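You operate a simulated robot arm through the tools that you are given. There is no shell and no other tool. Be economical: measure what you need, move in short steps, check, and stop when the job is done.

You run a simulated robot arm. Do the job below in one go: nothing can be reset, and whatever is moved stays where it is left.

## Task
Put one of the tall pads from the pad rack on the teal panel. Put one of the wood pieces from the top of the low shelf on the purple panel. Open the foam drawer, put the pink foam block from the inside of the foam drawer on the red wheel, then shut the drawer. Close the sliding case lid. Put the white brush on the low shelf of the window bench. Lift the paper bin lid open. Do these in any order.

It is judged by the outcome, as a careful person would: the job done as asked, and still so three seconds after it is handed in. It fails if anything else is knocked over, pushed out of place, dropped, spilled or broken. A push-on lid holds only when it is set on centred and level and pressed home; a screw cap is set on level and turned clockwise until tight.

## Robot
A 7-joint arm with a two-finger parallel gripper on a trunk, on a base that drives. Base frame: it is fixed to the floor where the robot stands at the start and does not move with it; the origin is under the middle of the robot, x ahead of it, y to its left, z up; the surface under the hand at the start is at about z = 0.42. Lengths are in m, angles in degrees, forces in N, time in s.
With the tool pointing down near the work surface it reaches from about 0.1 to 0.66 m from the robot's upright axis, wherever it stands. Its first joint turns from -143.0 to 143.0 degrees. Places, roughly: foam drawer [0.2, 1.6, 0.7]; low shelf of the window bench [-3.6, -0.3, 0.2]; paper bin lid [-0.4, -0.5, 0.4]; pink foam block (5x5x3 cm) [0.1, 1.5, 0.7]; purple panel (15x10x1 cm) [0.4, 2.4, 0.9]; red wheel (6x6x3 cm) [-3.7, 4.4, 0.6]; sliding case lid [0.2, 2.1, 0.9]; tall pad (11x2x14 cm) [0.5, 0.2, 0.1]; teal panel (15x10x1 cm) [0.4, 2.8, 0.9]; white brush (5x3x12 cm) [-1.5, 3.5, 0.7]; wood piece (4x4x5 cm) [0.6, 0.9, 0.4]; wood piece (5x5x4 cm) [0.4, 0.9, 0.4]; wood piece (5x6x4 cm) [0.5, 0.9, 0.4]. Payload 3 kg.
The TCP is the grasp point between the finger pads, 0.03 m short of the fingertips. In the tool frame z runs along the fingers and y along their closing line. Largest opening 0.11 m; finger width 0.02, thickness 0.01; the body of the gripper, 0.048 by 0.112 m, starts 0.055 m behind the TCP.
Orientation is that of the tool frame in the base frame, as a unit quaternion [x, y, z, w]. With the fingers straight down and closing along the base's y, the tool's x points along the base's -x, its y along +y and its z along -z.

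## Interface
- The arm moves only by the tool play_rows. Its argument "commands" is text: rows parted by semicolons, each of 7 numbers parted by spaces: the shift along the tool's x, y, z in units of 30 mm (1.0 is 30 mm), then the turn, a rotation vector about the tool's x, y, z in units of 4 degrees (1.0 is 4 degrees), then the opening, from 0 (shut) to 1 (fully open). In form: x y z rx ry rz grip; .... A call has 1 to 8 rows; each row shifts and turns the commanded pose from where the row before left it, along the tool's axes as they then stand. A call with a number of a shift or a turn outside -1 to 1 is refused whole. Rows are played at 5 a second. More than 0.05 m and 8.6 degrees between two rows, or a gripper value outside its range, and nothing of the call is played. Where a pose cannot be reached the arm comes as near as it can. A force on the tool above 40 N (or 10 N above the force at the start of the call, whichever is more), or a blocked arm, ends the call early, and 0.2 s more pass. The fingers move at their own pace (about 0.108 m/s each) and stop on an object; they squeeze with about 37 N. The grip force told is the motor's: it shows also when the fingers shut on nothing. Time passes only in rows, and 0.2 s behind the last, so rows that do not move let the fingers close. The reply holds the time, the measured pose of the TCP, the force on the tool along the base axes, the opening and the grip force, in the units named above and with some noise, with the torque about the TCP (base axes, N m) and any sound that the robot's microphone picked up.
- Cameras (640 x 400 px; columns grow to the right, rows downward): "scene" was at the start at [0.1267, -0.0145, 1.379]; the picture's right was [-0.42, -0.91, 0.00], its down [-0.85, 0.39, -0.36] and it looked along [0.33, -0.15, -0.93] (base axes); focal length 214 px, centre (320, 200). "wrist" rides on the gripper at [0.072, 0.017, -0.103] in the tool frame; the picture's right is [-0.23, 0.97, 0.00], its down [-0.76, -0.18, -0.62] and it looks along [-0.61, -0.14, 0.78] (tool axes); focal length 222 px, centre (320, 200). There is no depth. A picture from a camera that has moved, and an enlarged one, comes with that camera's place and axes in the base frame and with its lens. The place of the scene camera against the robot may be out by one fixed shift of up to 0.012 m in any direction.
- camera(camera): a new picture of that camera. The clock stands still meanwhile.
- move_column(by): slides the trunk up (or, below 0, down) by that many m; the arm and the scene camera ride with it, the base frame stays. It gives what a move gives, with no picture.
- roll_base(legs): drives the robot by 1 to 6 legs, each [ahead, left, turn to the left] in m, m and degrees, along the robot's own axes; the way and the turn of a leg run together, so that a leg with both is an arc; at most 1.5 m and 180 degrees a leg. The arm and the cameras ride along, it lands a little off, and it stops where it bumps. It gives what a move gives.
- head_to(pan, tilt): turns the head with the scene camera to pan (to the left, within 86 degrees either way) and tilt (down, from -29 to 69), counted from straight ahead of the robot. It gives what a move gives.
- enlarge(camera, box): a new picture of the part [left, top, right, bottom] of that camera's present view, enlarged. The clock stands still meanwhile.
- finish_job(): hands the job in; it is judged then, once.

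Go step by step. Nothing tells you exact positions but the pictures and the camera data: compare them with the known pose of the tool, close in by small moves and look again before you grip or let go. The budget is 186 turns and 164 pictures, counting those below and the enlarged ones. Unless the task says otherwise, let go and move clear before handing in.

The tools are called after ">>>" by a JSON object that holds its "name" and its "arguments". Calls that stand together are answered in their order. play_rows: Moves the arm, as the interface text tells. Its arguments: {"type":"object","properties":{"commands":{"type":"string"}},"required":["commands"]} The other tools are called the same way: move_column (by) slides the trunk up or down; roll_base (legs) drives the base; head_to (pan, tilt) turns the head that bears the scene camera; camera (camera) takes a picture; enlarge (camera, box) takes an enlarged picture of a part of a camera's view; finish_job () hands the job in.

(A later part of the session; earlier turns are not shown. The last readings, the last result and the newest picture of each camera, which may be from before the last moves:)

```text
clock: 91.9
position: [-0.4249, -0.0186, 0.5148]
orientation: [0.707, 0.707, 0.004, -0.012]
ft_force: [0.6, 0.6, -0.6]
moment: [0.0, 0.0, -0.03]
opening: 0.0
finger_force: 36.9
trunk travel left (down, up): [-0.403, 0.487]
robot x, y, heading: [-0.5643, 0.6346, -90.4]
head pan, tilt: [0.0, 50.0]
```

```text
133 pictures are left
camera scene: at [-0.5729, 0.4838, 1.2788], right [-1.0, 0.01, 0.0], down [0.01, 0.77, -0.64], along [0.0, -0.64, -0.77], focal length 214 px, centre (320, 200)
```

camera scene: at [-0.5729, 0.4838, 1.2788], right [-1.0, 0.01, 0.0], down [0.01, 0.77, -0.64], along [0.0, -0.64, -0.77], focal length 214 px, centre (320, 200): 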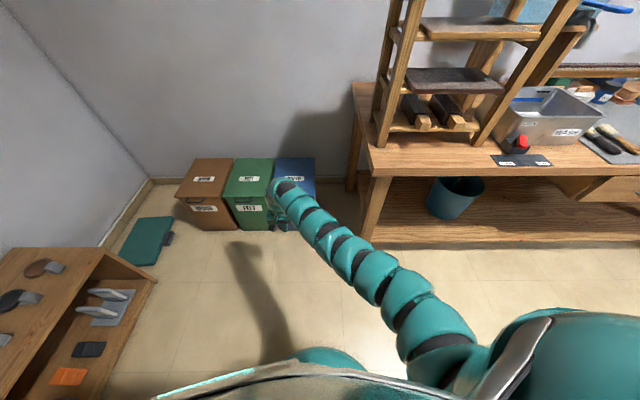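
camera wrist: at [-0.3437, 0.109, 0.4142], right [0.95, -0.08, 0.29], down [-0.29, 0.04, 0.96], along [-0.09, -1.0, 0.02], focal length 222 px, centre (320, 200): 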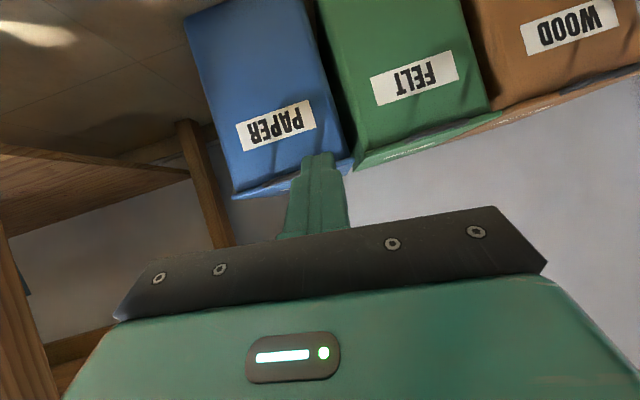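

Good posture now. I pitch the fingers forward and come down below the handle height.

>>> {"name": "play_rows", "arguments": {"commands": "0 0 0.5 0 -1 0 0;0 0 0.5 0 -1 0 0;0 0 0.5 0 -1 0 0;0 0 0.5 0 -1 0 0;0 0 0.5 0 -1 0 0;0 0 0.5 0 -1 0 0;0 0 0.5 0 -1 0 0;0 0 0.5 0 -1 0 0"}}

>>> {"name": "play_rows", "arguments": {"commands": "0.5 0 0.1 0 -1 0 0;0.5 0 0.1 0 -1 0 0;0.5 0 0.1 0 -1 0 0;0.5 0 0.1 0 -1 0 0;0.5 0 0.3 0 0 0 0;0.5 0 0.3 0 0 0 0;0 0 0 0 0 0 0"}}

>>> {"name": "camera", "arguments": {"camera": "scene"}}

>>> {"name": "camera", "arguments": {"camera": "wrist"}}

```text
clock: 93.7
position: [-0.4267, -0.0456, 0.3994]
orientation: [0.682, 0.682, -0.191, 0.184]
ft_force: [-0.2, 0.3, 0.1]
moment: [-0.03, 0.01, 0.02]
opening: 0.0
finger_force: 36.7
trunk travel left (down, up): [-0.403, 0.487]
robot x, y, heading: [-0.5655, 0.6331, -90.4]
head pan, tilt: [0.0, 50.0]
```

```text
clock: 95.3
position: [-0.4268, 0.0031, 0.3218]
orientation: [0.648, 0.65, -0.285, 0.276]
ft_force: [-0.3, -0.3, -0.1]
moment: [-0.01, -0.01, 0.01]
opening: 0.0001
finger_force: 37.2
trunk travel left (down, up): [-0.403, 0.487]
robot x, y, heading: [-0.5652, 0.6325, -90.5]
head pan, tilt: [0.0, 50.0]
```

```text
132 pictures are left
camera scene: at [-0.5729, 0.4839, 1.2788], right [-1.0, 0.01, 0.0], down [0.01, 0.77, -0.64], along [0.0, -0.64, -0.77], focal length 214 px, centre (320, 200)
```

scene: 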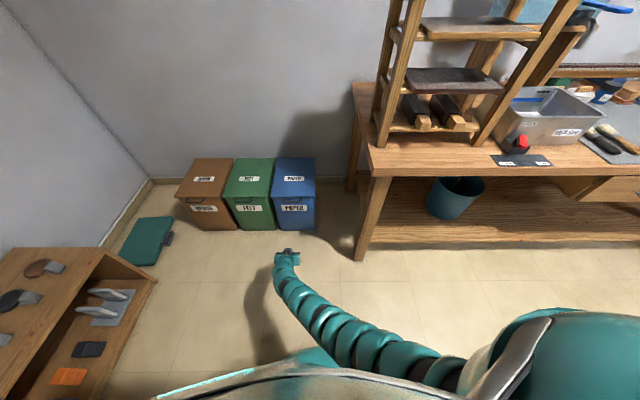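

```text
131 pictures are left
camera wrist: at [-0.4103, 0.1278, 0.3387], right [0.98, -0.16, 0.15], down [-0.17, -0.07, 0.98], along [-0.15, -0.99, -0.09], focal length 222 px, centre (320, 200)
```

wrist: 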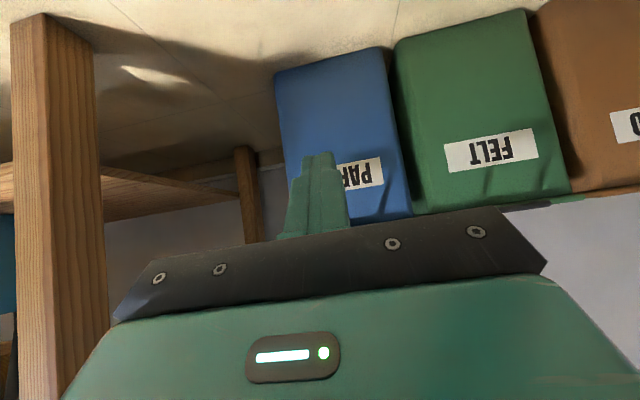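

Now I check the handle position from here and drive forward most of the way.

>>> {"name": "enlarge", "arguments": {"camera": "scene", "box": [220, 150, 340, 280]}}

>>> {"name": "roll_base", "arguments": {"legs": [[0.22, 0, 0]]}}

>>> {"name": "play_rows", "arguments": {"commands": "0.3 0 0.25 0 0 0 0;0 0 0 0 0 0 0"}}

>>> {"name": "enlarge", "arguments": {"camera": "scene", "box": [200, 150, 380, 290]}}

>>> {"name": "camera", "arguments": {"camera": "wrist"}}

```text
3.08 times, centred on (280, 215) of scene
camera zoom: at [-0.5729, 0.4839, 1.2788], right [-1.0, 0.01, 0.0], down [0.01, 0.77, -0.64], along [0.0, -0.64, -0.77], focal length 660 px, centre (443, 154)
```

zoom: 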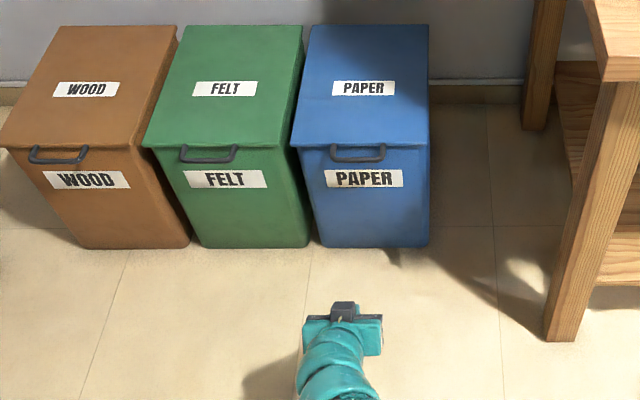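

```text
clock: 97.0
position: [-0.4288, -0.2171, 0.3218]
orientation: [0.648, 0.651, -0.284, 0.277]
ft_force: [1.1, -0.3, 0.2]
moment: [0.03, -0.01, 0.02]
opening: 0.0
finger_force: 36.9
trunk travel left (down, up): [-0.403, 0.487]
robot x, y, heading: [-0.5701, 0.4116, -90.2]
head pan, tilt: [0.0, 50.0]
```

```text
clock: 97.6
position: [-0.4285, -0.2167, 0.3099]
orientation: [0.649, 0.65, -0.285, 0.275]
ft_force: [-0.8, 0.1, -0.2]
moment: [0.0, -0.03, 0.02]
opening: 0.0
finger_force: 37.4
trunk travel left (down, up): [-0.403, 0.487]
robot x, y, heading: [-0.569, 0.414, -90.2]
head pan, tilt: [0.0, 50.0]
```

```text
2.86 times, centred on (290, 220) of scene
camera zoom: at [-0.5743, 0.2639, 1.2788], right [-1.0, 0.01, 0.0], down [0.01, 0.77, -0.64], along [0.0, -0.64, -0.77], focal length 613 px, centre (406, 143)
```

zoom: 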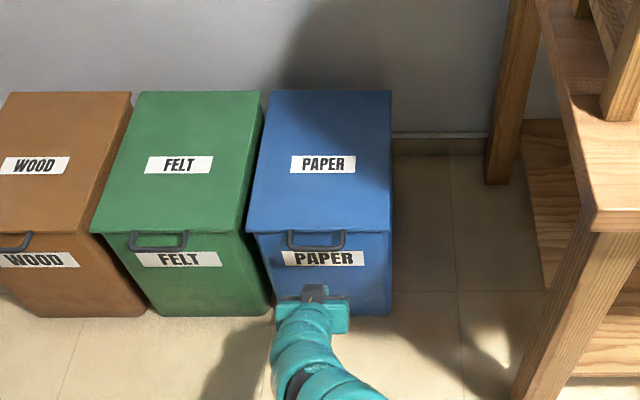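

```text
128 pictures are left
camera wrist: at [-0.4106, -0.0914, 0.3277], right [0.98, -0.16, 0.15], down [-0.17, -0.07, 0.98], along [-0.14, -0.99, -0.09], focal length 222 px, centre (320, 200)
```

wrist: 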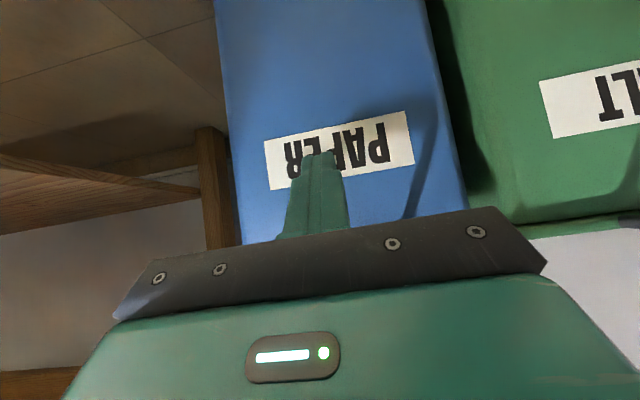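

The bar is at about (-0.416, -0.281, 0.343). I move the fingertips in under it and lift slightly.

>>> {"name": "play_rows", "arguments": {"commands": "-0.51 0.1 0.55 0 0 0 0;-0.51 0.1 0.55 0 0 0 0;0 0 0 0 0 0 0"}}

>>> {"name": "play_rows", "arguments": {"commands": "-0.5 0 -0.45 0 0 0 0;-0.5 0 -0.45 0 0 0 0;-0.5 0 -0.45 0 0 0 0;0 0 0 0 0 0 0"}}

>>> {"name": "enlarge", "arguments": {"camera": "scene", "box": [200, 150, 380, 290]}}

>>> {"name": "camera", "arguments": {"camera": "wrist"}}

```text
clock: 98.4
position: [-0.423, -0.25, 0.3269]
orientation: [0.648, 0.65, -0.285, 0.275]
ft_force: [-0.3, 0.5, 0.3]
moment: [0.0, -0.04, 0.02]
opening: 0.0
finger_force: 36.8
out of reach, approached as far as the arm can: row 1, 2
trunk travel left (down, up): [-0.403, 0.487]
robot x, y, heading: [-0.5681, 0.4122, -90.6]
head pan, tilt: [0.0, 50.0]
```

```text
clock: 99.4
position: [-0.422, -0.2539, 0.3892]
orientation: [0.648, 0.65, -0.284, 0.275]
ft_force: [1.1, 2.7, -1.6]
moment: [0.01, -0.01, 0.04]
opening: 0.0
finger_force: 36.4
trunk travel left (down, up): [-0.403, 0.487]
robot x, y, heading: [-0.564, 0.4137, -90.2]
head pan, tilt: [0.0, 50.0]
```

```text
2.86 times, centred on (290, 220) of scene
camera zoom: at [-0.5743, 0.264, 1.2788], right [-1.0, 0.01, 0.0], down [0.01, 0.77, -0.64], along [0.0, -0.64, -0.77], focal length 613 px, centre (406, 143)
```

zoom: 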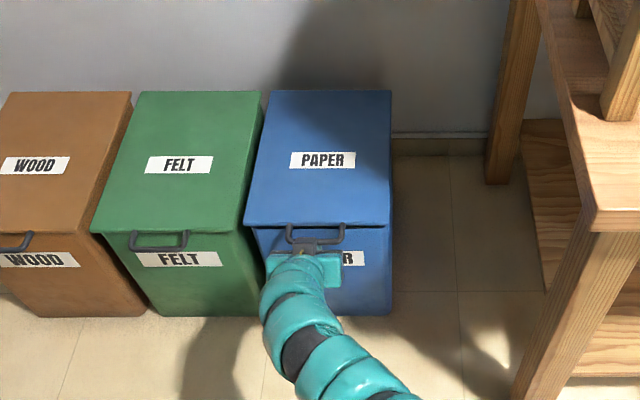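

```text
126 pictures are left
camera wrist: at [-0.4041, -0.1291, 0.4066], right [0.98, -0.16, 0.15], down [-0.17, -0.07, 0.98], along [-0.14, -0.99, -0.09], focal length 222 px, centre (320, 200)
```

wrist: 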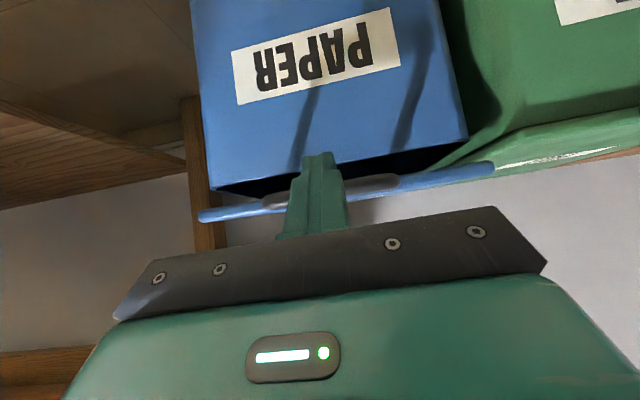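

The lid is lifting. I carry on upward along the arc, bringing the base forward too.

>>> {"name": "play_rows", "arguments": {"commands": "-0.85 0 -0.5 0 0 0 0;-0.85 0 -0.5 0 0 0 0;-0.85 0 -0.5 0 0 0 0;-0.85 0 -0.5 0 0 0 0;0 0 0 0 0 0 0"}}

>>> {"name": "roll_base", "arguments": {"legs": [[0.06, 0, 0]]}}

>>> {"name": "camera", "arguments": {"camera": "scene"}}

>>> {"name": "camera", "arguments": {"camera": "wrist"}}

```text
clock: 100.6
position: [-0.4202, -0.2802, 0.5028]
orientation: [0.648, 0.65, -0.284, 0.276]
ft_force: [1.8, 1.3, -1.0]
moment: [0.01, -0.02, 0.01]
opening: 0.0
finger_force: 37.0
trunk travel left (down, up): [-0.403, 0.487]
robot x, y, heading: [-0.5697, 0.4102, -90.4]
head pan, tilt: [0.0, 50.0]
```

```text
clock: 101.6
position: [-0.4203, -0.3412, 0.503]
orientation: [0.647, 0.651, -0.284, 0.277]
ft_force: [0.4, 0.4, -0.8]
moment: [-0.05, -0.03, 0.01]
opening: 0.0
finger_force: 36.7
trunk travel left (down, up): [-0.403, 0.487]
robot x, y, heading: [-0.5686, 0.3542, -90.6]
head pan, tilt: [0.0, 50.0]
```

```text
125 pictures are left
camera scene: at [-0.5747, 0.2027, 1.2788], right [-1.0, 0.01, 0.0], down [0.0, 0.77, -0.64], along [0.0, -0.64, -0.77], focal length 214 px, centre (320, 200)
```

scene: 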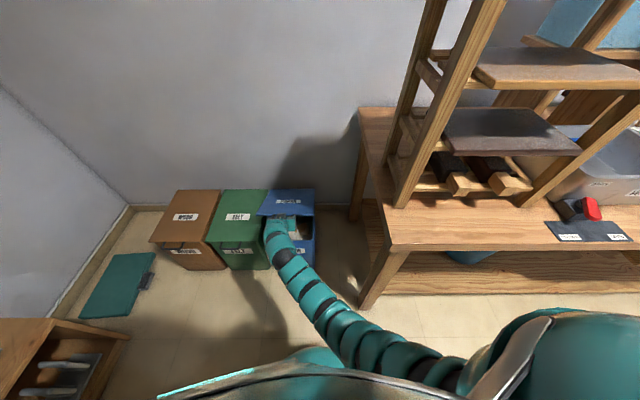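

```text
124 pictures are left
camera wrist: at [-0.4025, -0.2159, 0.5208], right [0.98, -0.16, 0.15], down [-0.17, -0.07, 0.98], along [-0.14, -0.99, -0.09], focal length 222 px, centre (320, 200)
```

wrist: 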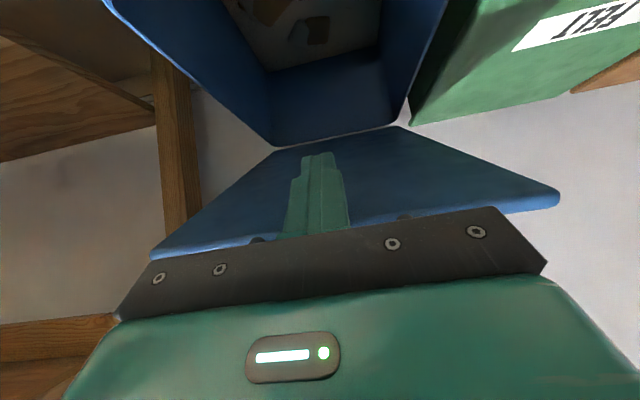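

The lid is about 30° up with the fingers under it. I keep raising and move the base forward, a bit left to clear the bench.

>>> {"name": "play_rows", "arguments": {"commands": "-0.9 0 -0.4 0 0 0 0;-0.9 0 -0.4 0 0 0 0;-0.9 0 -0.4 0 0 0 0;-0.9 0 -0.4 0 0 0 0;0 0 0 0 0 0 0"}}

>>> {"name": "roll_base", "arguments": {"legs": [[0.0, 0.07, 0]]}}

>>> {"name": "play_rows", "arguments": {"commands": "0 -0.8 0 0 0 0 0;0 -0.8 0 0 0 0 0;0 -0.8 0 0 0 0 0;0 0 0 0 0 0 0"}}

>>> {"name": "roll_base", "arguments": {"legs": [[0.06, 0.06, 0]]}}

>>> {"name": "camera", "arguments": {"camera": "scene"}}

>>> {"name": "camera", "arguments": {"camera": "wrist"}}

```text
clock: 102.8
position: [-0.4183, -0.3805, 0.6124]
orientation: [0.648, 0.651, -0.285, 0.275]
ft_force: [0.4, 0.8, -1.5]
moment: [0.02, -0.04, -0.01]
opening: 0.0
finger_force: 37.2
trunk travel left (down, up): [-0.403, 0.487]
robot x, y, heading: [-0.5695, 0.3505, -90.3]
head pan, tilt: [0.0, 50.0]
```

```text
clock: 103.8
position: [-0.348, -0.3806, 0.6139]
orientation: [0.647, 0.651, -0.284, 0.277]
ft_force: [1.3, 0.6, -0.3]
moment: [0.01, -0.01, 0.02]
opening: 0.0
finger_force: 37.6
trunk travel left (down, up): [-0.403, 0.487]
robot x, y, heading: [-0.4964, 0.3518, -90.3]
head pan, tilt: [0.0, 50.0]
```

```text
clock: 104.8
position: [-0.4209, -0.3791, 0.6149]
orientation: [0.648, 0.651, -0.284, 0.276]
ft_force: [0.0, 1.4, -0.4]
moment: [0.05, 0.01, 0.0]
opening: 0.0001
finger_force: 37.2
trunk travel left (down, up): [-0.403, 0.487]
robot x, y, heading: [-0.4993, 0.3532, -90.5]
head pan, tilt: [0.0, 50.0]
```

```text
clock: 105.8
position: [-0.3604, -0.4398, 0.6145]
orientation: [0.647, 0.651, -0.284, 0.277]
ft_force: [0.1, 1.0, -1.0]
moment: [0.03, 0.0, 0.01]
opening: 0.0
finger_force: 36.8
trunk travel left (down, up): [-0.403, 0.487]
robot x, y, heading: [-0.4403, 0.2888, -90.4]
head pan, tilt: [0.0, 50.0]
```

```text
123 pictures are left
camera scene: at [-0.4453, 0.1412, 1.2788], right [-1.0, 0.01, 0.0], down [0.0, 0.77, -0.64], along [0.0, -0.64, -0.77], focal length 214 px, centre (320, 200)
```

scene: 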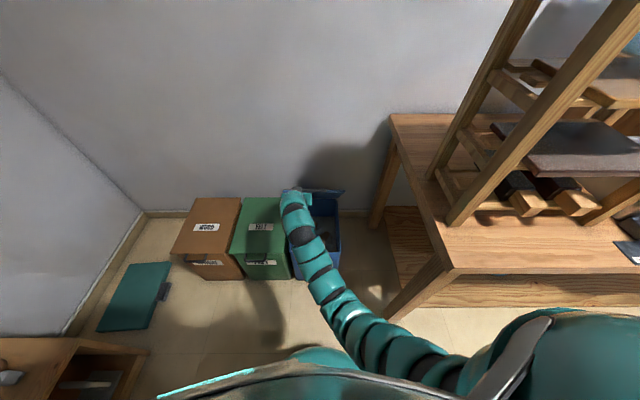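

```text
122 pictures are left
camera wrist: at [-0.3421, -0.3155, 0.6328], right [0.98, -0.16, 0.15], down [-0.17, -0.07, 0.98], along [-0.14, -0.99, -0.09], focal length 222 px, centre (320, 200)
```

wrist: 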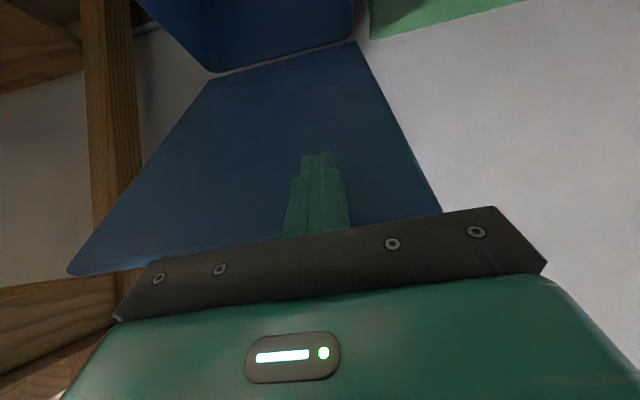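

The lid is past 55°. I centre the hand and push on forward.

>>> {"name": "play_rows", "arguments": {"commands": "0 -0.8 0 0 0 0 0;0 -0.8 0 0 0 0 0;-0.7 0 -0.2 0 0 0 0;0 0 0 0 0 0 0"}}

>>> {"name": "roll_base", "arguments": {"legs": [[0.07, 0, 0]]}}

>>> {"name": "roll_base", "arguments": {"legs": [[0.06, 0, 0]]}}

>>> {"name": "camera", "arguments": {"camera": "scene"}}

>>> {"name": "camera", "arguments": {"camera": "wrist"}}

```text
clock: 106.8
position: [-0.4059, -0.4479, 0.637]
orientation: [0.648, 0.651, -0.285, 0.277]
ft_force: [0.2, 0.7, -0.6]
moment: [0.0, 0.03, -0.01]
opening: 0.0001
finger_force: 37.0
trunk travel left (down, up): [-0.403, 0.487]
robot x, y, heading: [-0.4386, 0.2894, -90.3]
head pan, tilt: [0.0, 50.0]
```

```text
clock: 107.9
position: [-0.4063, -0.5179, 0.6364]
orientation: [0.647, 0.652, -0.283, 0.276]
ft_force: [0.3, 0.1, -0.1]
moment: [-0.1, 0.01, 0.03]
opening: 0.0003
finger_force: 36.8
trunk travel left (down, up): [-0.403, 0.487]
robot x, y, heading: [-0.4416, 0.2177, -90.2]
head pan, tilt: [0.0, 50.0]
```

```text
clock: 108.8
position: [-0.4054, -0.5761, 0.6369]
orientation: [0.647, 0.652, -0.283, 0.276]
ft_force: [-0.6, 0.0, -0.2]
moment: [-0.03, 0.03, 0.0]
opening: 0.0
finger_force: 37.3
trunk travel left (down, up): [-0.403, 0.487]
robot x, y, heading: [-0.4403, 0.1608, -90.4]
head pan, tilt: [0.0, 50.0]
```

```text
121 pictures are left
camera scene: at [-0.4458, 0.012, 1.2788], right [-1.0, 0.01, 0.0], down [0.0, 0.77, -0.64], along [0.0, -0.64, -0.77], focal length 214 px, centre (320, 200)
```

scene: 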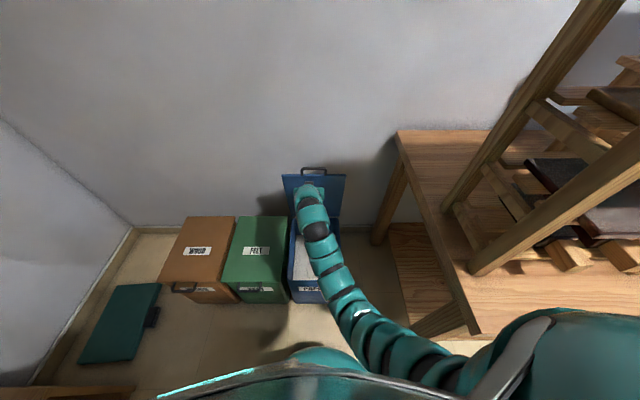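

```text
120 pictures are left
camera wrist: at [-0.3881, -0.4527, 0.6535], right [0.98, -0.16, 0.15], down [-0.17, -0.07, 0.98], along [-0.14, -0.99, -0.09], focal length 222 px, centre (320, 200)
```

wrist: 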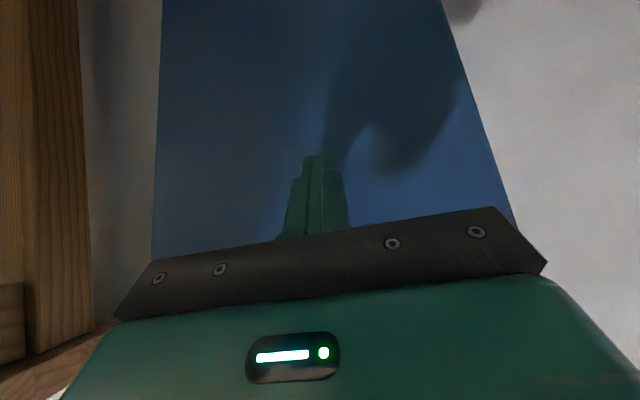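

The lid is almost upright; a bit more push so it rests beyond vertical.

>>> {"name": "roll_base", "arguments": {"legs": [[0.05, 0, 0]]}}

>>> {"name": "roll_base", "arguments": {"legs": [[0.03, 0, 0]]}}

>>> {"name": "camera", "arguments": {"camera": "scene"}}

>>> {"name": "camera", "arguments": {"camera": "wrist"}}

```text
clock: 109.8
position: [-0.4062, -0.6283, 0.6351]
orientation: [0.648, 0.651, -0.284, 0.276]
ft_force: [0.9, -0.3, 0.2]
moment: [-0.02, -0.01, 0.01]
opening: 0.0
finger_force: 36.5
trunk travel left (down, up): [-0.403, 0.487]
robot x, y, heading: [-0.4408, 0.1091, -90.5]
head pan, tilt: [0.0, 50.0]
```

```text
clock: 110.7
position: [-0.4073, -0.6535, 0.6349]
orientation: [0.649, 0.652, -0.281, 0.274]
ft_force: [-1.9, 7.1, 4.2]
moment: [-0.03, 0.05, -0.02]
opening: 0.0
finger_force: 36.9
trunk travel left (down, up): [-0.403, 0.487]
robot x, y, heading: [-0.4381, 0.0827, -90.5]
head pan, tilt: [0.0, 50.0]
stopped in leg 1: the force on the tool passed its limit at 86 N (the readings are from after the stop); the commanded pose is now the measured one
```

```text
119 pictures are left
camera scene: at [-0.4465, -0.0644, 1.279], right [-1.0, 0.01, 0.0], down [0.0, 0.77, -0.64], along [0.0, -0.64, -0.77], focal length 214 px, centre (320, 200)
```

scene: 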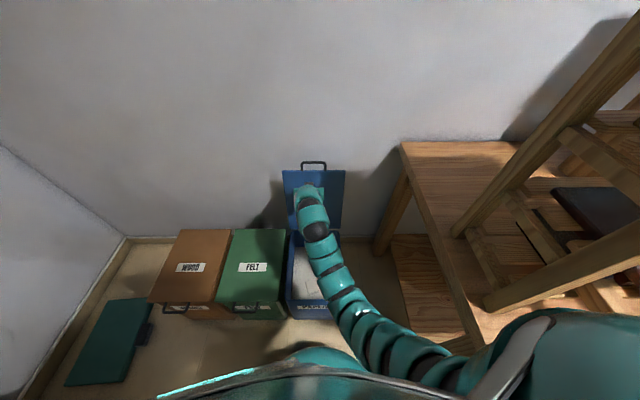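

```text
118 pictures are left
camera wrist: at [-0.3886, -0.528, 0.6534], right [0.98, -0.16, 0.15], down [-0.17, -0.08, 0.98], along [-0.14, -0.98, -0.1], focal length 222 px, centre (320, 200)
```

wrist: 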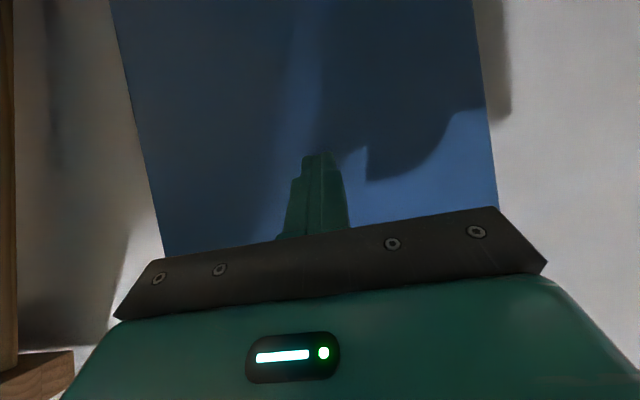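

The lid is at its stop. I back off and check it stays.

>>> {"name": "roll_base", "arguments": {"legs": [[-0.12, 0, 0]]}}

>>> {"name": "roll_base", "arguments": {"legs": [[-0.3, 0, 0]]}}

>>> {"name": "camera", "arguments": {"camera": "scene"}}

```text
clock: 111.9
position: [-0.4056, -0.534, 0.6345]
orientation: [0.648, 0.653, -0.281, 0.274]
ft_force: [-1.1, -0.9, -0.2]
moment: [0.01, -0.02, -0.04]
opening: 0.0001
finger_force: 37.2
trunk travel left (down, up): [-0.403, 0.487]
robot x, y, heading: [-0.4409, 0.2026, -90.4]
head pan, tilt: [0.0, 50.0]
```

```text
clock: 114.0
position: [-0.4053, -0.235, 0.6341]
orientation: [0.649, 0.651, -0.282, 0.273]
ft_force: [0.3, 0.5, 0.0]
moment: [-0.01, 0.05, 0.01]
opening: 0.0
finger_force: 37.0
trunk travel left (down, up): [-0.403, 0.487]
robot x, y, heading: [-0.4382, 0.4976, -90.5]
head pan, tilt: [0.0, 50.0]
```

```text
117 pictures are left
camera scene: at [-0.4442, 0.3517, 1.2788], right [-1.0, 0.01, 0.0], down [0.01, 0.77, -0.64], along [0.0, -0.64, -0.77], focal length 214 px, centre (320, 200)
```

scene: 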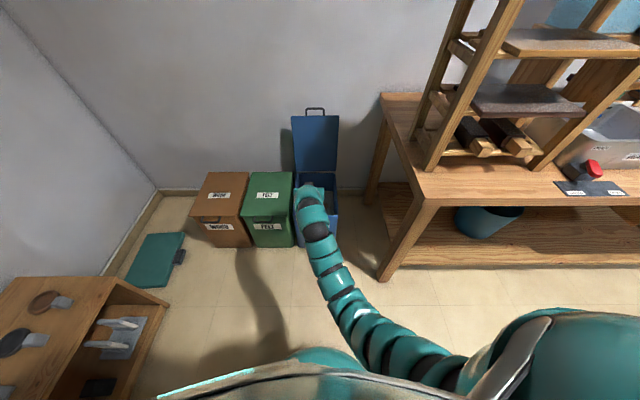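

The lid stays open. Next the tall pad: I turn to the low shelf and line up with the rack.

>>> {"name": "roll_base", "arguments": {"legs": [[-0.1, 0, 0], [0, 0, 90], [0, -0.4, 0]]}}

>>> {"name": "head_to", "arguments": {"pan": -5, "tilt": 45}}

>>> {"name": "camera", "arguments": {"camera": "scene"}}

>>> {"name": "camera", "arguments": {"camera": "wrist"}}

```text
clock: 121.1
position: [0.3063, 0.2585, 0.6337]
orientation: [-0.017, 0.919, 0.001, 0.393]
ft_force: [-0.3, 0.2, 0.2]
moment: [-0.02, 0.01, 0.0]
opening: 0.0
finger_force: 37.0
trunk travel left (down, up): [-0.403, 0.487]
robot x, y, heading: [-0.428, 0.2024, 1.5]
head pan, tilt: [0.0, 50.0]
```

```text
clock: 121.8
position: [0.3059, 0.2597, 0.6344]
orientation: [-0.017, 0.92, 0.001, 0.392]
ft_force: [0.4, 0.8, 0.6]
moment: [-0.01, 0.03, 0.01]
opening: 0.0002
finger_force: 37.3
trunk travel left (down, up): [-0.403, 0.487]
robot x, y, heading: [-0.4276, 0.1982, 1.5]
head pan, tilt: [-5.0, 45.0]
```

```text
116 pictures are left
camera scene: at [-0.2707, 0.2077, 1.2857], right [-0.06, -1.0, 0.0], down [-0.71, 0.04, -0.71], along [0.71, -0.04, -0.71], focal length 214 px, centre (320, 200)
```

scene: 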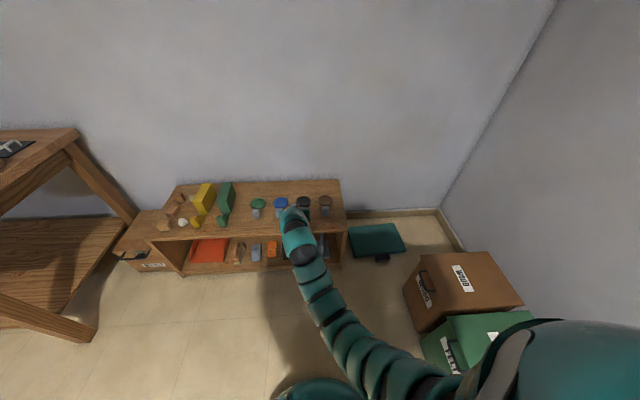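

```text
115 pictures are left
camera wrist: at [0.1823, 0.2731, 0.6529], right [0.13, 0.98, 0.15], down [0.08, -0.16, 0.98], along [0.99, -0.11, -0.1], focal length 222 px, centre (320, 200)
```

wrist: 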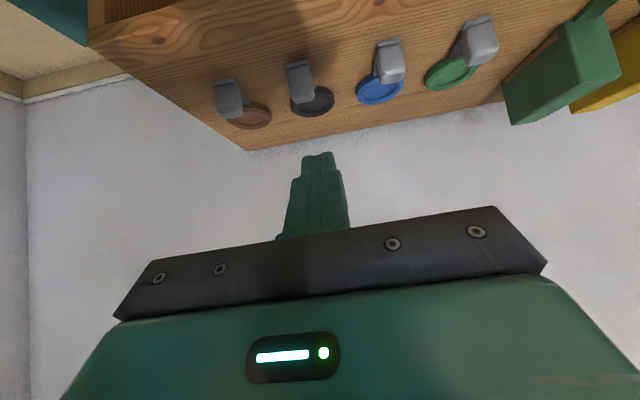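

I back up and lower the hand in front of the rack to look into the shelf.

>>> {"name": "roll_base", "arguments": {"legs": [[-0.25, -0.03, -1.5]]}}

>>> {"name": "move_column", "arguments": {"by": -0.15}}

>>> {"name": "play_rows", "arguments": {"commands": "0.73 0 0.68 0 0 0 0.4;0.73 0 0.68 0 0 0 0.4;0.73 0 0.68 0 0 0 0.4;0.73 0 0.68 0 0 0 0.4;0.73 0 0.68 0 0 0 0.4;0.73 0 0.68 0 0 0 0.4;0.73 0 0.68 0 0 0 0.4;0 0 0 0 0 0 0.4"}}

>>> {"name": "camera", "arguments": {"camera": "wrist"}}

>>> {"name": "camera", "arguments": {"camera": "scene"}}

```text
clock: 123.6
position: [0.0567, 0.2054, 0.634]
orientation: [-0.004, 0.92, -0.005, 0.392]
ft_force: [-0.7, 0.6, 0.3]
moment: [-0.01, -0.03, -0.01]
opening: 0.0
finger_force: 36.8
trunk travel left (down, up): [-0.403, 0.487]
robot x, y, heading: [-0.6768, 0.1687, 0.2]
head pan, tilt: [-5.0, 45.0]
```

```text
clock: 125.3
position: [0.0581, 0.2048, 0.4841]
orientation: [-0.003, 0.919, -0.006, 0.393]
ft_force: [0.7, -0.2, -0.1]
moment: [0.02, 0.0, 0.0]
opening: 0.0
finger_force: 36.8
trunk travel left (down, up): [-0.253, 0.637]
robot x, y, heading: [-0.6811, 0.1668, -0.1]
head pan, tilt: [-5.0, 45.0]
```

```text
clock: 127.1
position: [0.0539, 0.2022, 0.2735]
orientation: [-0.003, 0.92, -0.006, 0.393]
ft_force: [0.4, 0.2, 0.5]
moment: [-0.02, 0.0, 0.0]
opening: 0.0437
finger_force: 0.1
trunk travel left (down, up): [-0.253, 0.637]
robot x, y, heading: [-0.6799, 0.1668, -0.2]
head pan, tilt: [-5.0, 45.0]
```

```text
114 pictures are left
camera wrist: at [-0.0698, 0.2205, 0.2931], right [0.16, 0.98, 0.15], down [0.08, -0.17, 0.98], along [0.98, -0.14, -0.1], focal length 222 px, centre (320, 200)
```

wrist: 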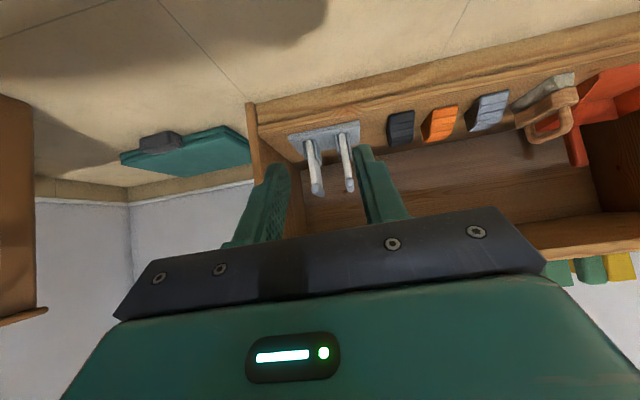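

```text
113 pictures are left
camera scene: at [-0.5217, 0.17, 1.1357], right [-0.09, -1.0, 0.0], down [-0.7, 0.06, -0.71], along [0.7, -0.06, -0.71], focal length 214 px, centre (320, 200)
```

scene: 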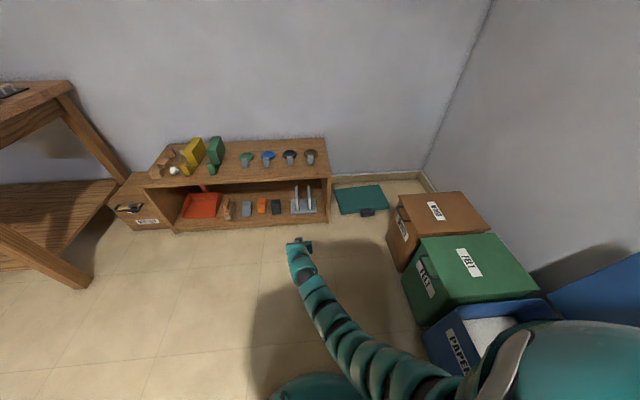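

Pads now fully visible. I zoom from both cameras to fix their place.

>>> {"name": "enlarge", "arguments": {"camera": "scene", "box": [250, 160, 350, 230]}}

>>> {"name": "enlarge", "arguments": {"camera": "wrist", "box": [240, 90, 420, 220]}}

```text
5.71 times, centred on (300, 195) of scene
camera zoom: at [-0.5217, 0.17, 1.1357], right [-0.09, -1.0, 0.0], down [-0.7, 0.06, -0.71], along [0.7, -0.06, -0.71], focal length 1226 px, centre (434, 229)
```

zoom: 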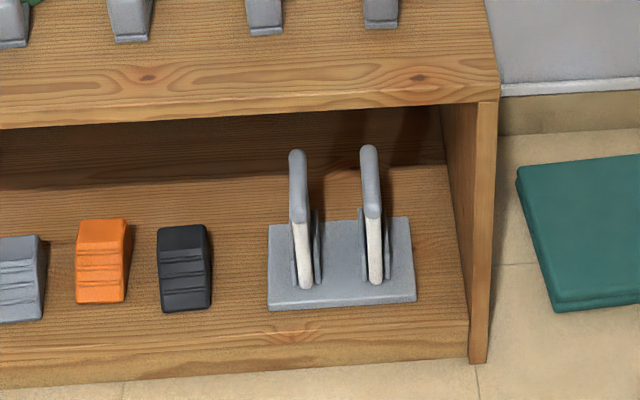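

```text
3.08 times, centred on (330, 155) of wrist
camera zoom: at [-0.0698, 0.2205, 0.2931], right [0.16, 0.98, 0.15], down [0.08, -0.17, 0.98], along [0.98, -0.14, -0.1], focal length 684 px, centre (289, 338)
```

zoom: 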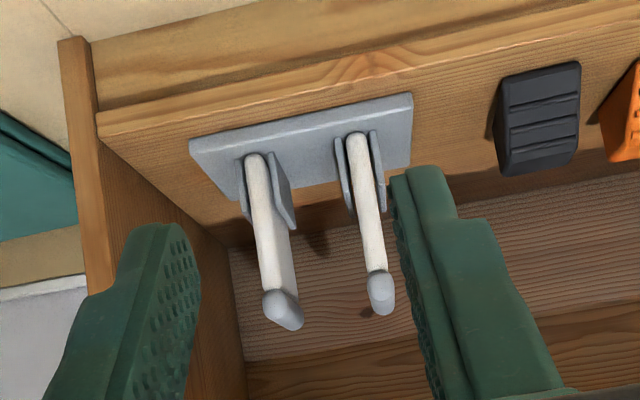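

Left pad: front at x≈0.42, y≈0.224, top z≈0.215. I lower to z≈0.195, centre on it and drive in most of the way with the fingers half open.

>>> {"name": "play_rows", "arguments": {"commands": "0.6 0.25 0.57 0 0 0 0.5;0.6 0.25 0.57 0 0 0 0.5;0.6 0.25 0.57 0 0 0 0.5;0 0 0 0 0 0 0.5"}}

>>> {"name": "roll_base", "arguments": {"legs": [[0.3, 0, 0.2]]}}

>>> {"name": "camera", "arguments": {"camera": "wrist"}}

>>> {"name": "enlarge", "arguments": {"camera": "scene", "box": [240, 140, 380, 260]}}

```text
clock: 128.1
position: [0.0533, 0.2239, 0.2004]
orientation: [-0.003, 0.92, -0.005, 0.393]
ft_force: [-0.2, 0.4, -0.3]
moment: [-0.01, -0.02, 0.01]
opening: 0.0551
finger_force: 0.1
trunk travel left (down, up): [-0.253, 0.637]
robot x, y, heading: [-0.6772, 0.169, -0.2]
head pan, tilt: [-5.0, 45.0]
```

```text
clock: 130.2
position: [0.3513, 0.2283, 0.1997]
orientation: [-0.006, 0.92, -0.004, 0.392]
ft_force: [-0.9, -0.1, 0.3]
moment: [-0.02, 0.04, 0.0]
opening: 0.0548
finger_force: 0.1
trunk travel left (down, up): [-0.253, 0.637]
robot x, y, heading: [-0.3807, 0.1669, -0.1]
head pan, tilt: [-5.0, 45.0]
```

```text
110 pictures are left
camera wrist: at [0.2261, 0.2442, 0.2188], right [0.15, 0.98, 0.15], down [0.08, -0.16, 0.98], along [0.99, -0.14, -0.1], focal length 222 px, centre (320, 200)
```

wrist: 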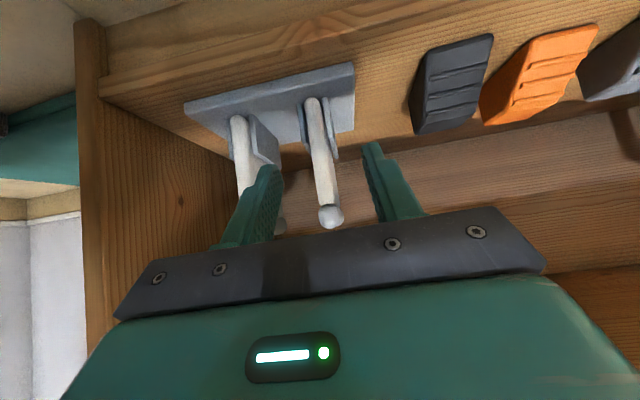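

```text
3.33 times, centred on (310, 200) of scene
camera zoom: at [-0.2248, 0.1707, 1.1358], right [-0.09, -1.0, 0.0], down [-0.7, 0.06, -0.71], along [0.7, -0.06, -0.71], focal length 715 px, centre (353, 200)
```

zoom: 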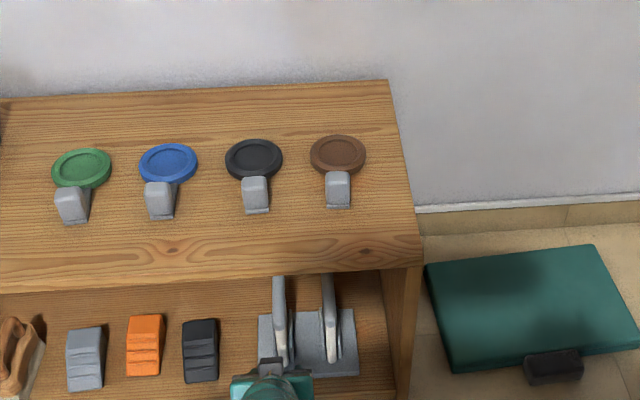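

Aligned to within 5 mm. I centre, drive forward the last 10 cm, and check.

>>> {"name": "play_rows", "arguments": {"commands": "0.15 -0.2 0.12 0 0 0 0.5;0 0 0 0 0 0 0.5"}}

>>> {"name": "roll_base", "arguments": {"legs": [[0.095, 0, 0]]}}

>>> {"name": "camera", "arguments": {"camera": "wrist"}}

```text
clock: 130.8
position: [0.351, 0.2216, 0.1947]
orientation: [-0.005, 0.92, -0.005, 0.392]
ft_force: [0.0, 0.0, -0.2]
moment: [-0.04, 0.0, 0.01]
opening: 0.055
finger_force: 0.0
trunk travel left (down, up): [-0.253, 0.637]
robot x, y, heading: [-0.3807, 0.1717, 0.3]
head pan, tilt: [-5.0, 45.0]
```

```text
clock: 131.9
position: [0.4442, 0.2215, 0.1952]
orientation: [-0.005, 0.92, -0.004, 0.393]
ft_force: [-0.9, -0.1, -0.4]
moment: [0.03, -0.01, 0.03]
opening: 0.0551
finger_force: 0.0
trunk travel left (down, up): [-0.253, 0.637]
robot x, y, heading: [-0.2887, 0.1662, -0.0]
head pan, tilt: [-5.0, 45.0]
```

```text
108 pictures are left
camera wrist: at [0.3191, 0.2378, 0.2135], right [0.15, 0.98, 0.15], down [0.08, -0.16, 0.98], along [0.99, -0.14, -0.1], focal length 222 px, centre (320, 200)
```

wrist: 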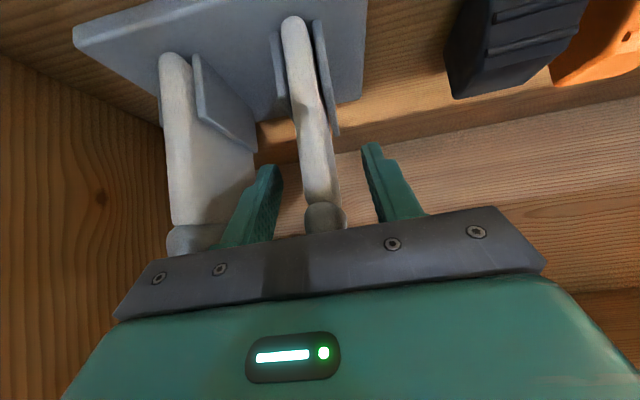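

The pad is between the fingers. I close.

>>> {"name": "play_rows", "arguments": {"commands": "0 0 0 0 0 0 0;0 0 0 0 0 0 0;0 0 0 0 0 0 0"}}

>>> {"name": "play_rows", "arguments": {"commands": "-0.49 0 -0.45 0 0 0 0;-0.49 0 -0.45 0 0 0 0;-0.35 0 -0.33 0 0 0 0;0 0 0 0 0 0 0"}}

>>> {"name": "camera", "arguments": {"camera": "wrist"}}

```text
clock: 132.7
position: [0.4427, 0.2217, 0.1947]
orientation: [-0.004, 0.92, -0.005, 0.392]
ft_force: [0.0, 0.5, -0.8]
moment: [0.01, 0.03, -0.01]
opening: 0.019
finger_force: 37.6
trunk travel left (down, up): [-0.253, 0.637]
robot x, y, heading: [-0.2899, 0.1702, 0.1]
head pan, tilt: [-5.0, 45.0]
```

```text
clock: 133.7
position: [0.4447, 0.2216, 0.2497]
orientation: [-0.006, 0.919, -0.004, 0.393]
ft_force: [0.1, 0.0, -0.7]
moment: [-0.04, 0.03, 0.01]
opening: 0.0192
finger_force: 37.1
trunk travel left (down, up): [-0.253, 0.637]
robot x, y, heading: [-0.2882, 0.1695, -0.0]
head pan, tilt: [-5.0, 45.0]
```

```text
107 pictures are left
camera wrist: at [0.3209, 0.2379, 0.268], right [0.15, 0.98, 0.15], down [0.08, -0.17, 0.98], along [0.99, -0.14, -0.1], focal length 222 px, centre (320, 200)
```

wrist: 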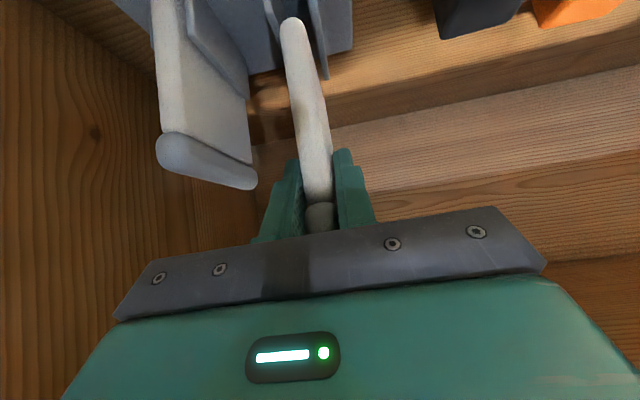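

The pad is out of its slot and upright. I back out of the shelf, then raise it.

>>> {"name": "roll_base", "arguments": {"legs": [[-0.36, 0, 0]]}}

>>> {"name": "play_rows", "arguments": {"commands": "-0.73 0 -0.68 0 0 0 0;-0.73 0 -0.68 0 0 0 0;-0.73 0 -0.68 0 0 0 0;-0.73 0 -0.68 0 0 0 0;-0.73 0 -0.68 0 0 0 0;-0.73 0 -0.68 0 0 0 0;-0.73 0 -0.68 0 0 0 0;0 0 0 0 0 0 0"}}

>>> {"name": "move_column", "arguments": {"by": 0.4}}

>>> {"name": "move_column", "arguments": {"by": 0.2}}

>>> {"name": "play_rows", "arguments": {"commands": "-0.73 0 -0.68 0 0 0 0;-0.73 0 -0.68 0 0 0 0;-0.73 0 -0.68 0 0 0 0;-0.73 0 -0.68 0 0 0 0;-0.73 0 -0.68 0 0 0 0;0 0 0 0 0 0 0"}}

>>> {"name": "head_to", "arguments": {"pan": 60, "tilt": 30}}

>>> {"name": "camera", "arguments": {"camera": "scene"}}

```text
clock: 136.0
position: [0.0834, 0.2187, 0.25]
orientation: [-0.002, 0.92, -0.006, 0.393]
ft_force: [-1.7, 0.0, -1.1]
moment: [0.0, 0.0, -0.02]
opening: 0.0194
finger_force: 36.8
trunk travel left (down, up): [-0.253, 0.637]
robot x, y, heading: [-0.6523, 0.1695, -0.3]
head pan, tilt: [-5.0, 45.0]
```

```text
clock: 137.8
position: [0.088, 0.2195, 0.4592]
orientation: [-0.003, 0.92, -0.006, 0.392]
ft_force: [0.1, 0.1, -1.1]
moment: [-0.02, 0.06, 0.01]
opening: 0.0193
finger_force: 37.1
trunk travel left (down, up): [-0.253, 0.637]
robot x, y, heading: [-0.649, 0.1676, -0.2]
head pan, tilt: [-5.0, 45.0]
```

```text
clock: 141.6
position: [0.0889, 0.2194, 0.8578]
orientation: [-0.002, 0.92, -0.006, 0.392]
ft_force: [0.2, 1.1, -0.2]
moment: [-0.01, 0.01, 0.01]
opening: 0.0191
finger_force: 37.5
trunk travel left (down, up): [-0.653, 0.237]
robot x, y, heading: [-0.6478, 0.1689, -0.3]
head pan, tilt: [-5.0, 45.0]
```

```text
clock: 143.8
position: [0.0888, 0.2194, 1.0584]
orientation: [-0.003, 0.92, -0.005, 0.392]
ft_force: [0.5, 0.6, -1.0]
moment: [0.0, 0.04, -0.02]
opening: 0.0191
finger_force: 36.9
trunk travel left (down, up): [-0.853, 0.037]
robot x, y, heading: [-0.6494, 0.1715, -0.2]
head pan, tilt: [-5.0, 45.0]
```

```text
clock: 145.2
position: [0.0902, 0.2223, 1.2088]
orientation: [-0.003, 0.92, -0.005, 0.393]
ft_force: [-0.6, 0.6, -0.2]
moment: [-0.01, -0.04, -0.03]
opening: 0.0192
finger_force: 36.9
trunk travel left (down, up): [-0.853, 0.037]
robot x, y, heading: [-0.6504, 0.1695, 0.1]
head pan, tilt: [-5.0, 45.0]
```

```text
clock: 146.6
position: [0.0903, 0.2227, 1.2093]
orientation: [-0.003, 0.92, -0.005, 0.393]
ft_force: [1.0, 0.5, 0.2]
moment: [0.02, 0.02, 0.01]
opening: 0.0189
finger_force: 37.1
trunk travel left (down, up): [-0.853, 0.037]
robot x, y, heading: [-0.6535, 0.1695, -0.2]
head pan, tilt: [60.0, 30.0]
```

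```text
106 pictures are left
camera scene: at [-0.5289, 0.2559, 1.7583], right [0.86, -0.5, 0.0], down [-0.25, -0.43, -0.87], along [0.44, 0.75, -0.5], focal length 214 px, centre (320, 200)
```

scene: 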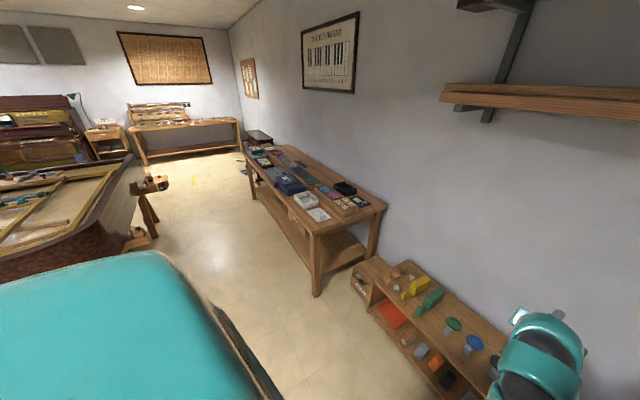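

The corridor is clear. I strafe along the bench to the teal panel, then look.

>>> {"name": "roll_base", "arguments": {"legs": [[0.08, 1.25, 0], [0, 1.25, 0]]}}

>>> {"name": "head_to", "arguments": {"pan": 0, "tilt": 50}}

>>> {"name": "camera", "arguments": {"camera": "scene"}}

>>> {"name": "camera", "arguments": {"camera": "wrist"}}

```text
clock: 158.9
position: [0.1762, 2.7448, 1.2082]
orientation: [-0.006, 0.92, -0.004, 0.392]
ft_force: [0.0, -0.5, -0.7]
moment: [-0.03, 0.04, -0.02]
opening: 0.019
finger_force: 37.2
trunk travel left (down, up): [-0.853, 0.037]
robot x, y, heading: [-0.5605, 2.6873, 0.2]
head pan, tilt: [60.0, 30.0]
```

```text
clock: 160.2
position: [0.1768, 2.744, 1.2088]
orientation: [-0.006, 0.92, -0.004, 0.393]
ft_force: [-0.3, -0.1, -0.7]
moment: [-0.01, 0.02, 0.02]
opening: 0.0191
finger_force: 36.5
trunk travel left (down, up): [-0.853, 0.037]
robot x, y, heading: [-0.5666, 2.687, 0.2]
head pan, tilt: [0.0, 50.0]
```

```text
105 pictures are left
camera scene: at [-0.4115, 2.6947, 1.7288], right [0.0, -1.0, 0.0], down [-0.77, 0.0, -0.64], along [0.64, 0.0, -0.77], focal length 214 px, centre (320, 200)
```

scene: 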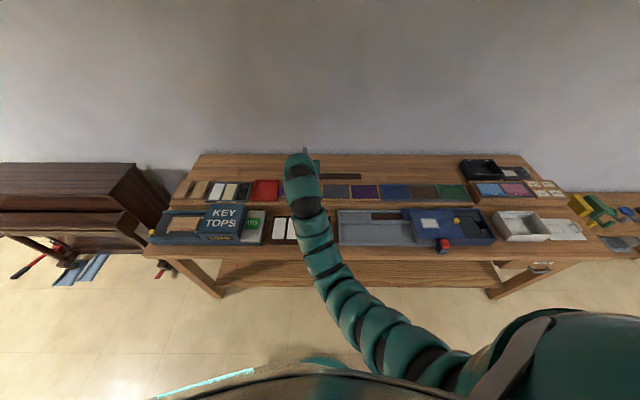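

```text
104 pictures are left
camera wrist: at [0.0514, 2.7597, 1.2279], right [0.15, 0.98, 0.15], down [0.08, -0.17, 0.98], along [0.99, -0.14, -0.1], focal length 222 px, centre (320, 200)
```

wrist: 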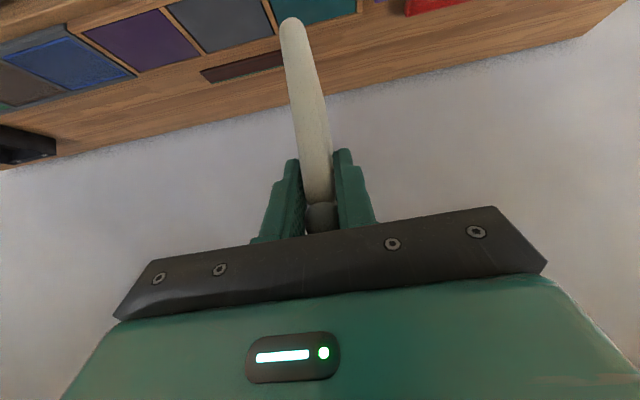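

I see the panel row with the teal panel at its left end, behind the arm. Zoom in.

>>> {"name": "enlarge", "arguments": {"camera": "scene", "box": [240, 140, 480, 280]}}

>>> {"name": "enlarge", "arguments": {"camera": "wrist", "box": [60, 0, 420, 160]}}

```text
2.67 times, centred on (360, 210) of scene
camera zoom: at [-0.4115, 2.6947, 1.7288], right [0.0, -1.0, 0.0], down [-0.77, 0.0, -0.64], along [0.64, 0.0, -0.77], focal length 572 px, centre (213, 173)
```

zoom: 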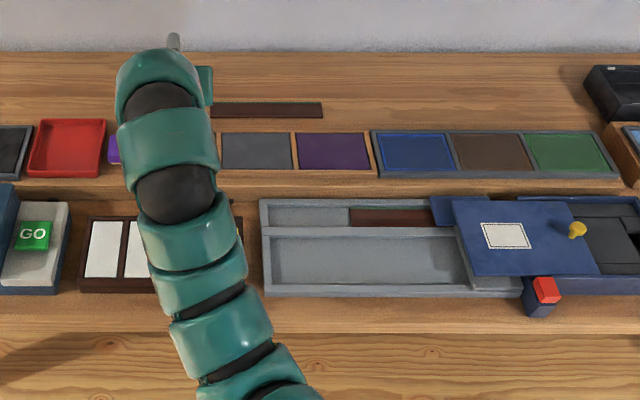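

```text
1.78 times, centred on (240, 80) of wrist
camera zoom: at [0.0514, 2.7597, 1.2279], right [0.15, 0.98, 0.15], down [0.08, -0.17, 0.98], along [0.99, -0.14, -0.1], focal length 395 px, centre (462, 413)
```

zoom: 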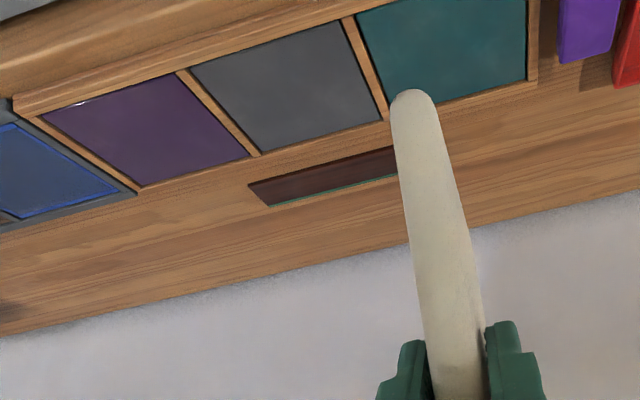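

The teal panel centre is at about (0.355, 2.76), long side along y. I'd rather stand the pad along y, so I move right, turn the robot 45° left and yaw the tool another 45°.

>>> {"name": "roll_base", "arguments": {"legs": [[0, -0.4, 0], [0, 0, 45]]}}

>>> {"name": "play_rows", "arguments": {"commands": "0 0 0 -0.985 0 -0.944 0;0 0 0 -0.985 0 -0.944 0;0 0 0 -0.985 0 -0.944 0;0 0 0 -0.985 0 -0.944 0;0 0 0 -0.985 0 -0.944 0;0 0 0 -0.985 0 -0.944 0;0 0 0 -0.985 0 -0.944 0;0 0 0 -0.985 0 -0.944 0"}}

>>> {"name": "camera", "arguments": {"camera": "scene"}}

>>> {"name": "camera", "arguments": {"camera": "wrist"}}

```text
clock: 164.8
position: [-0.0915, 2.8552, 1.2089]
orientation: [-0.367, 0.843, 0.15, 0.363]
ft_force: [-0.3, -0.5, -1.0]
moment: [-0.02, 0.01, 0.03]
opening: 0.0191
finger_force: 36.7
trunk travel left (down, up): [-0.853, 0.037]
robot x, y, heading: [-0.5634, 2.2823, 46.7]
head pan, tilt: [0.0, 50.0]
```

```text
clock: 166.6
position: [-0.092, 2.8566, 1.2084]
orientation: [0.655, -0.648, -0.273, -0.278]
ft_force: [-0.7, 1.0, -0.7]
moment: [-0.05, 0.0, 0.02]
opening: 0.0191
finger_force: 36.4
trunk travel left (down, up): [-0.853, 0.037]
robot x, y, heading: [-0.5557, 2.2825, 46.3]
head pan, tilt: [0.0, 50.0]
```

```text
101 pictures are left
camera scene: at [-0.4568, 2.4036, 1.7288], right [0.72, -0.69, 0.0], down [-0.53, -0.55, -0.64], along [0.44, 0.47, -0.77], focal length 214 px, centre (320, 200)
```

scene: 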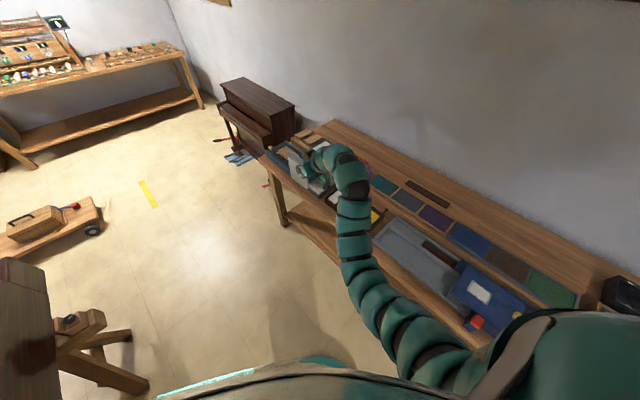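

```text
100 pictures are left
camera wrist: at [-0.1074, 2.7316, 1.2293], right [-0.98, 0.15, 0.15], down [0.17, 0.09, 0.98], along [0.13, 0.98, -0.11], focal length 222 px, centre (320, 200)
```

wrist: 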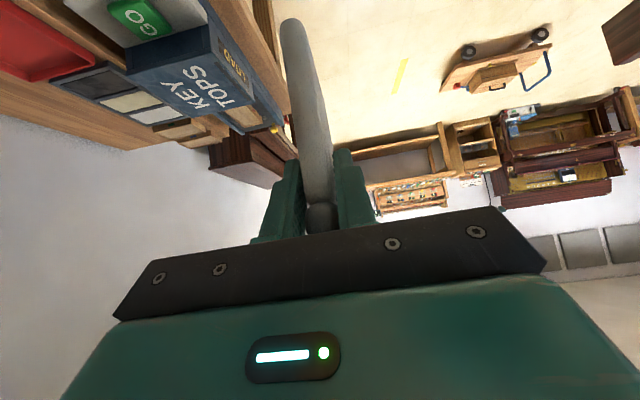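

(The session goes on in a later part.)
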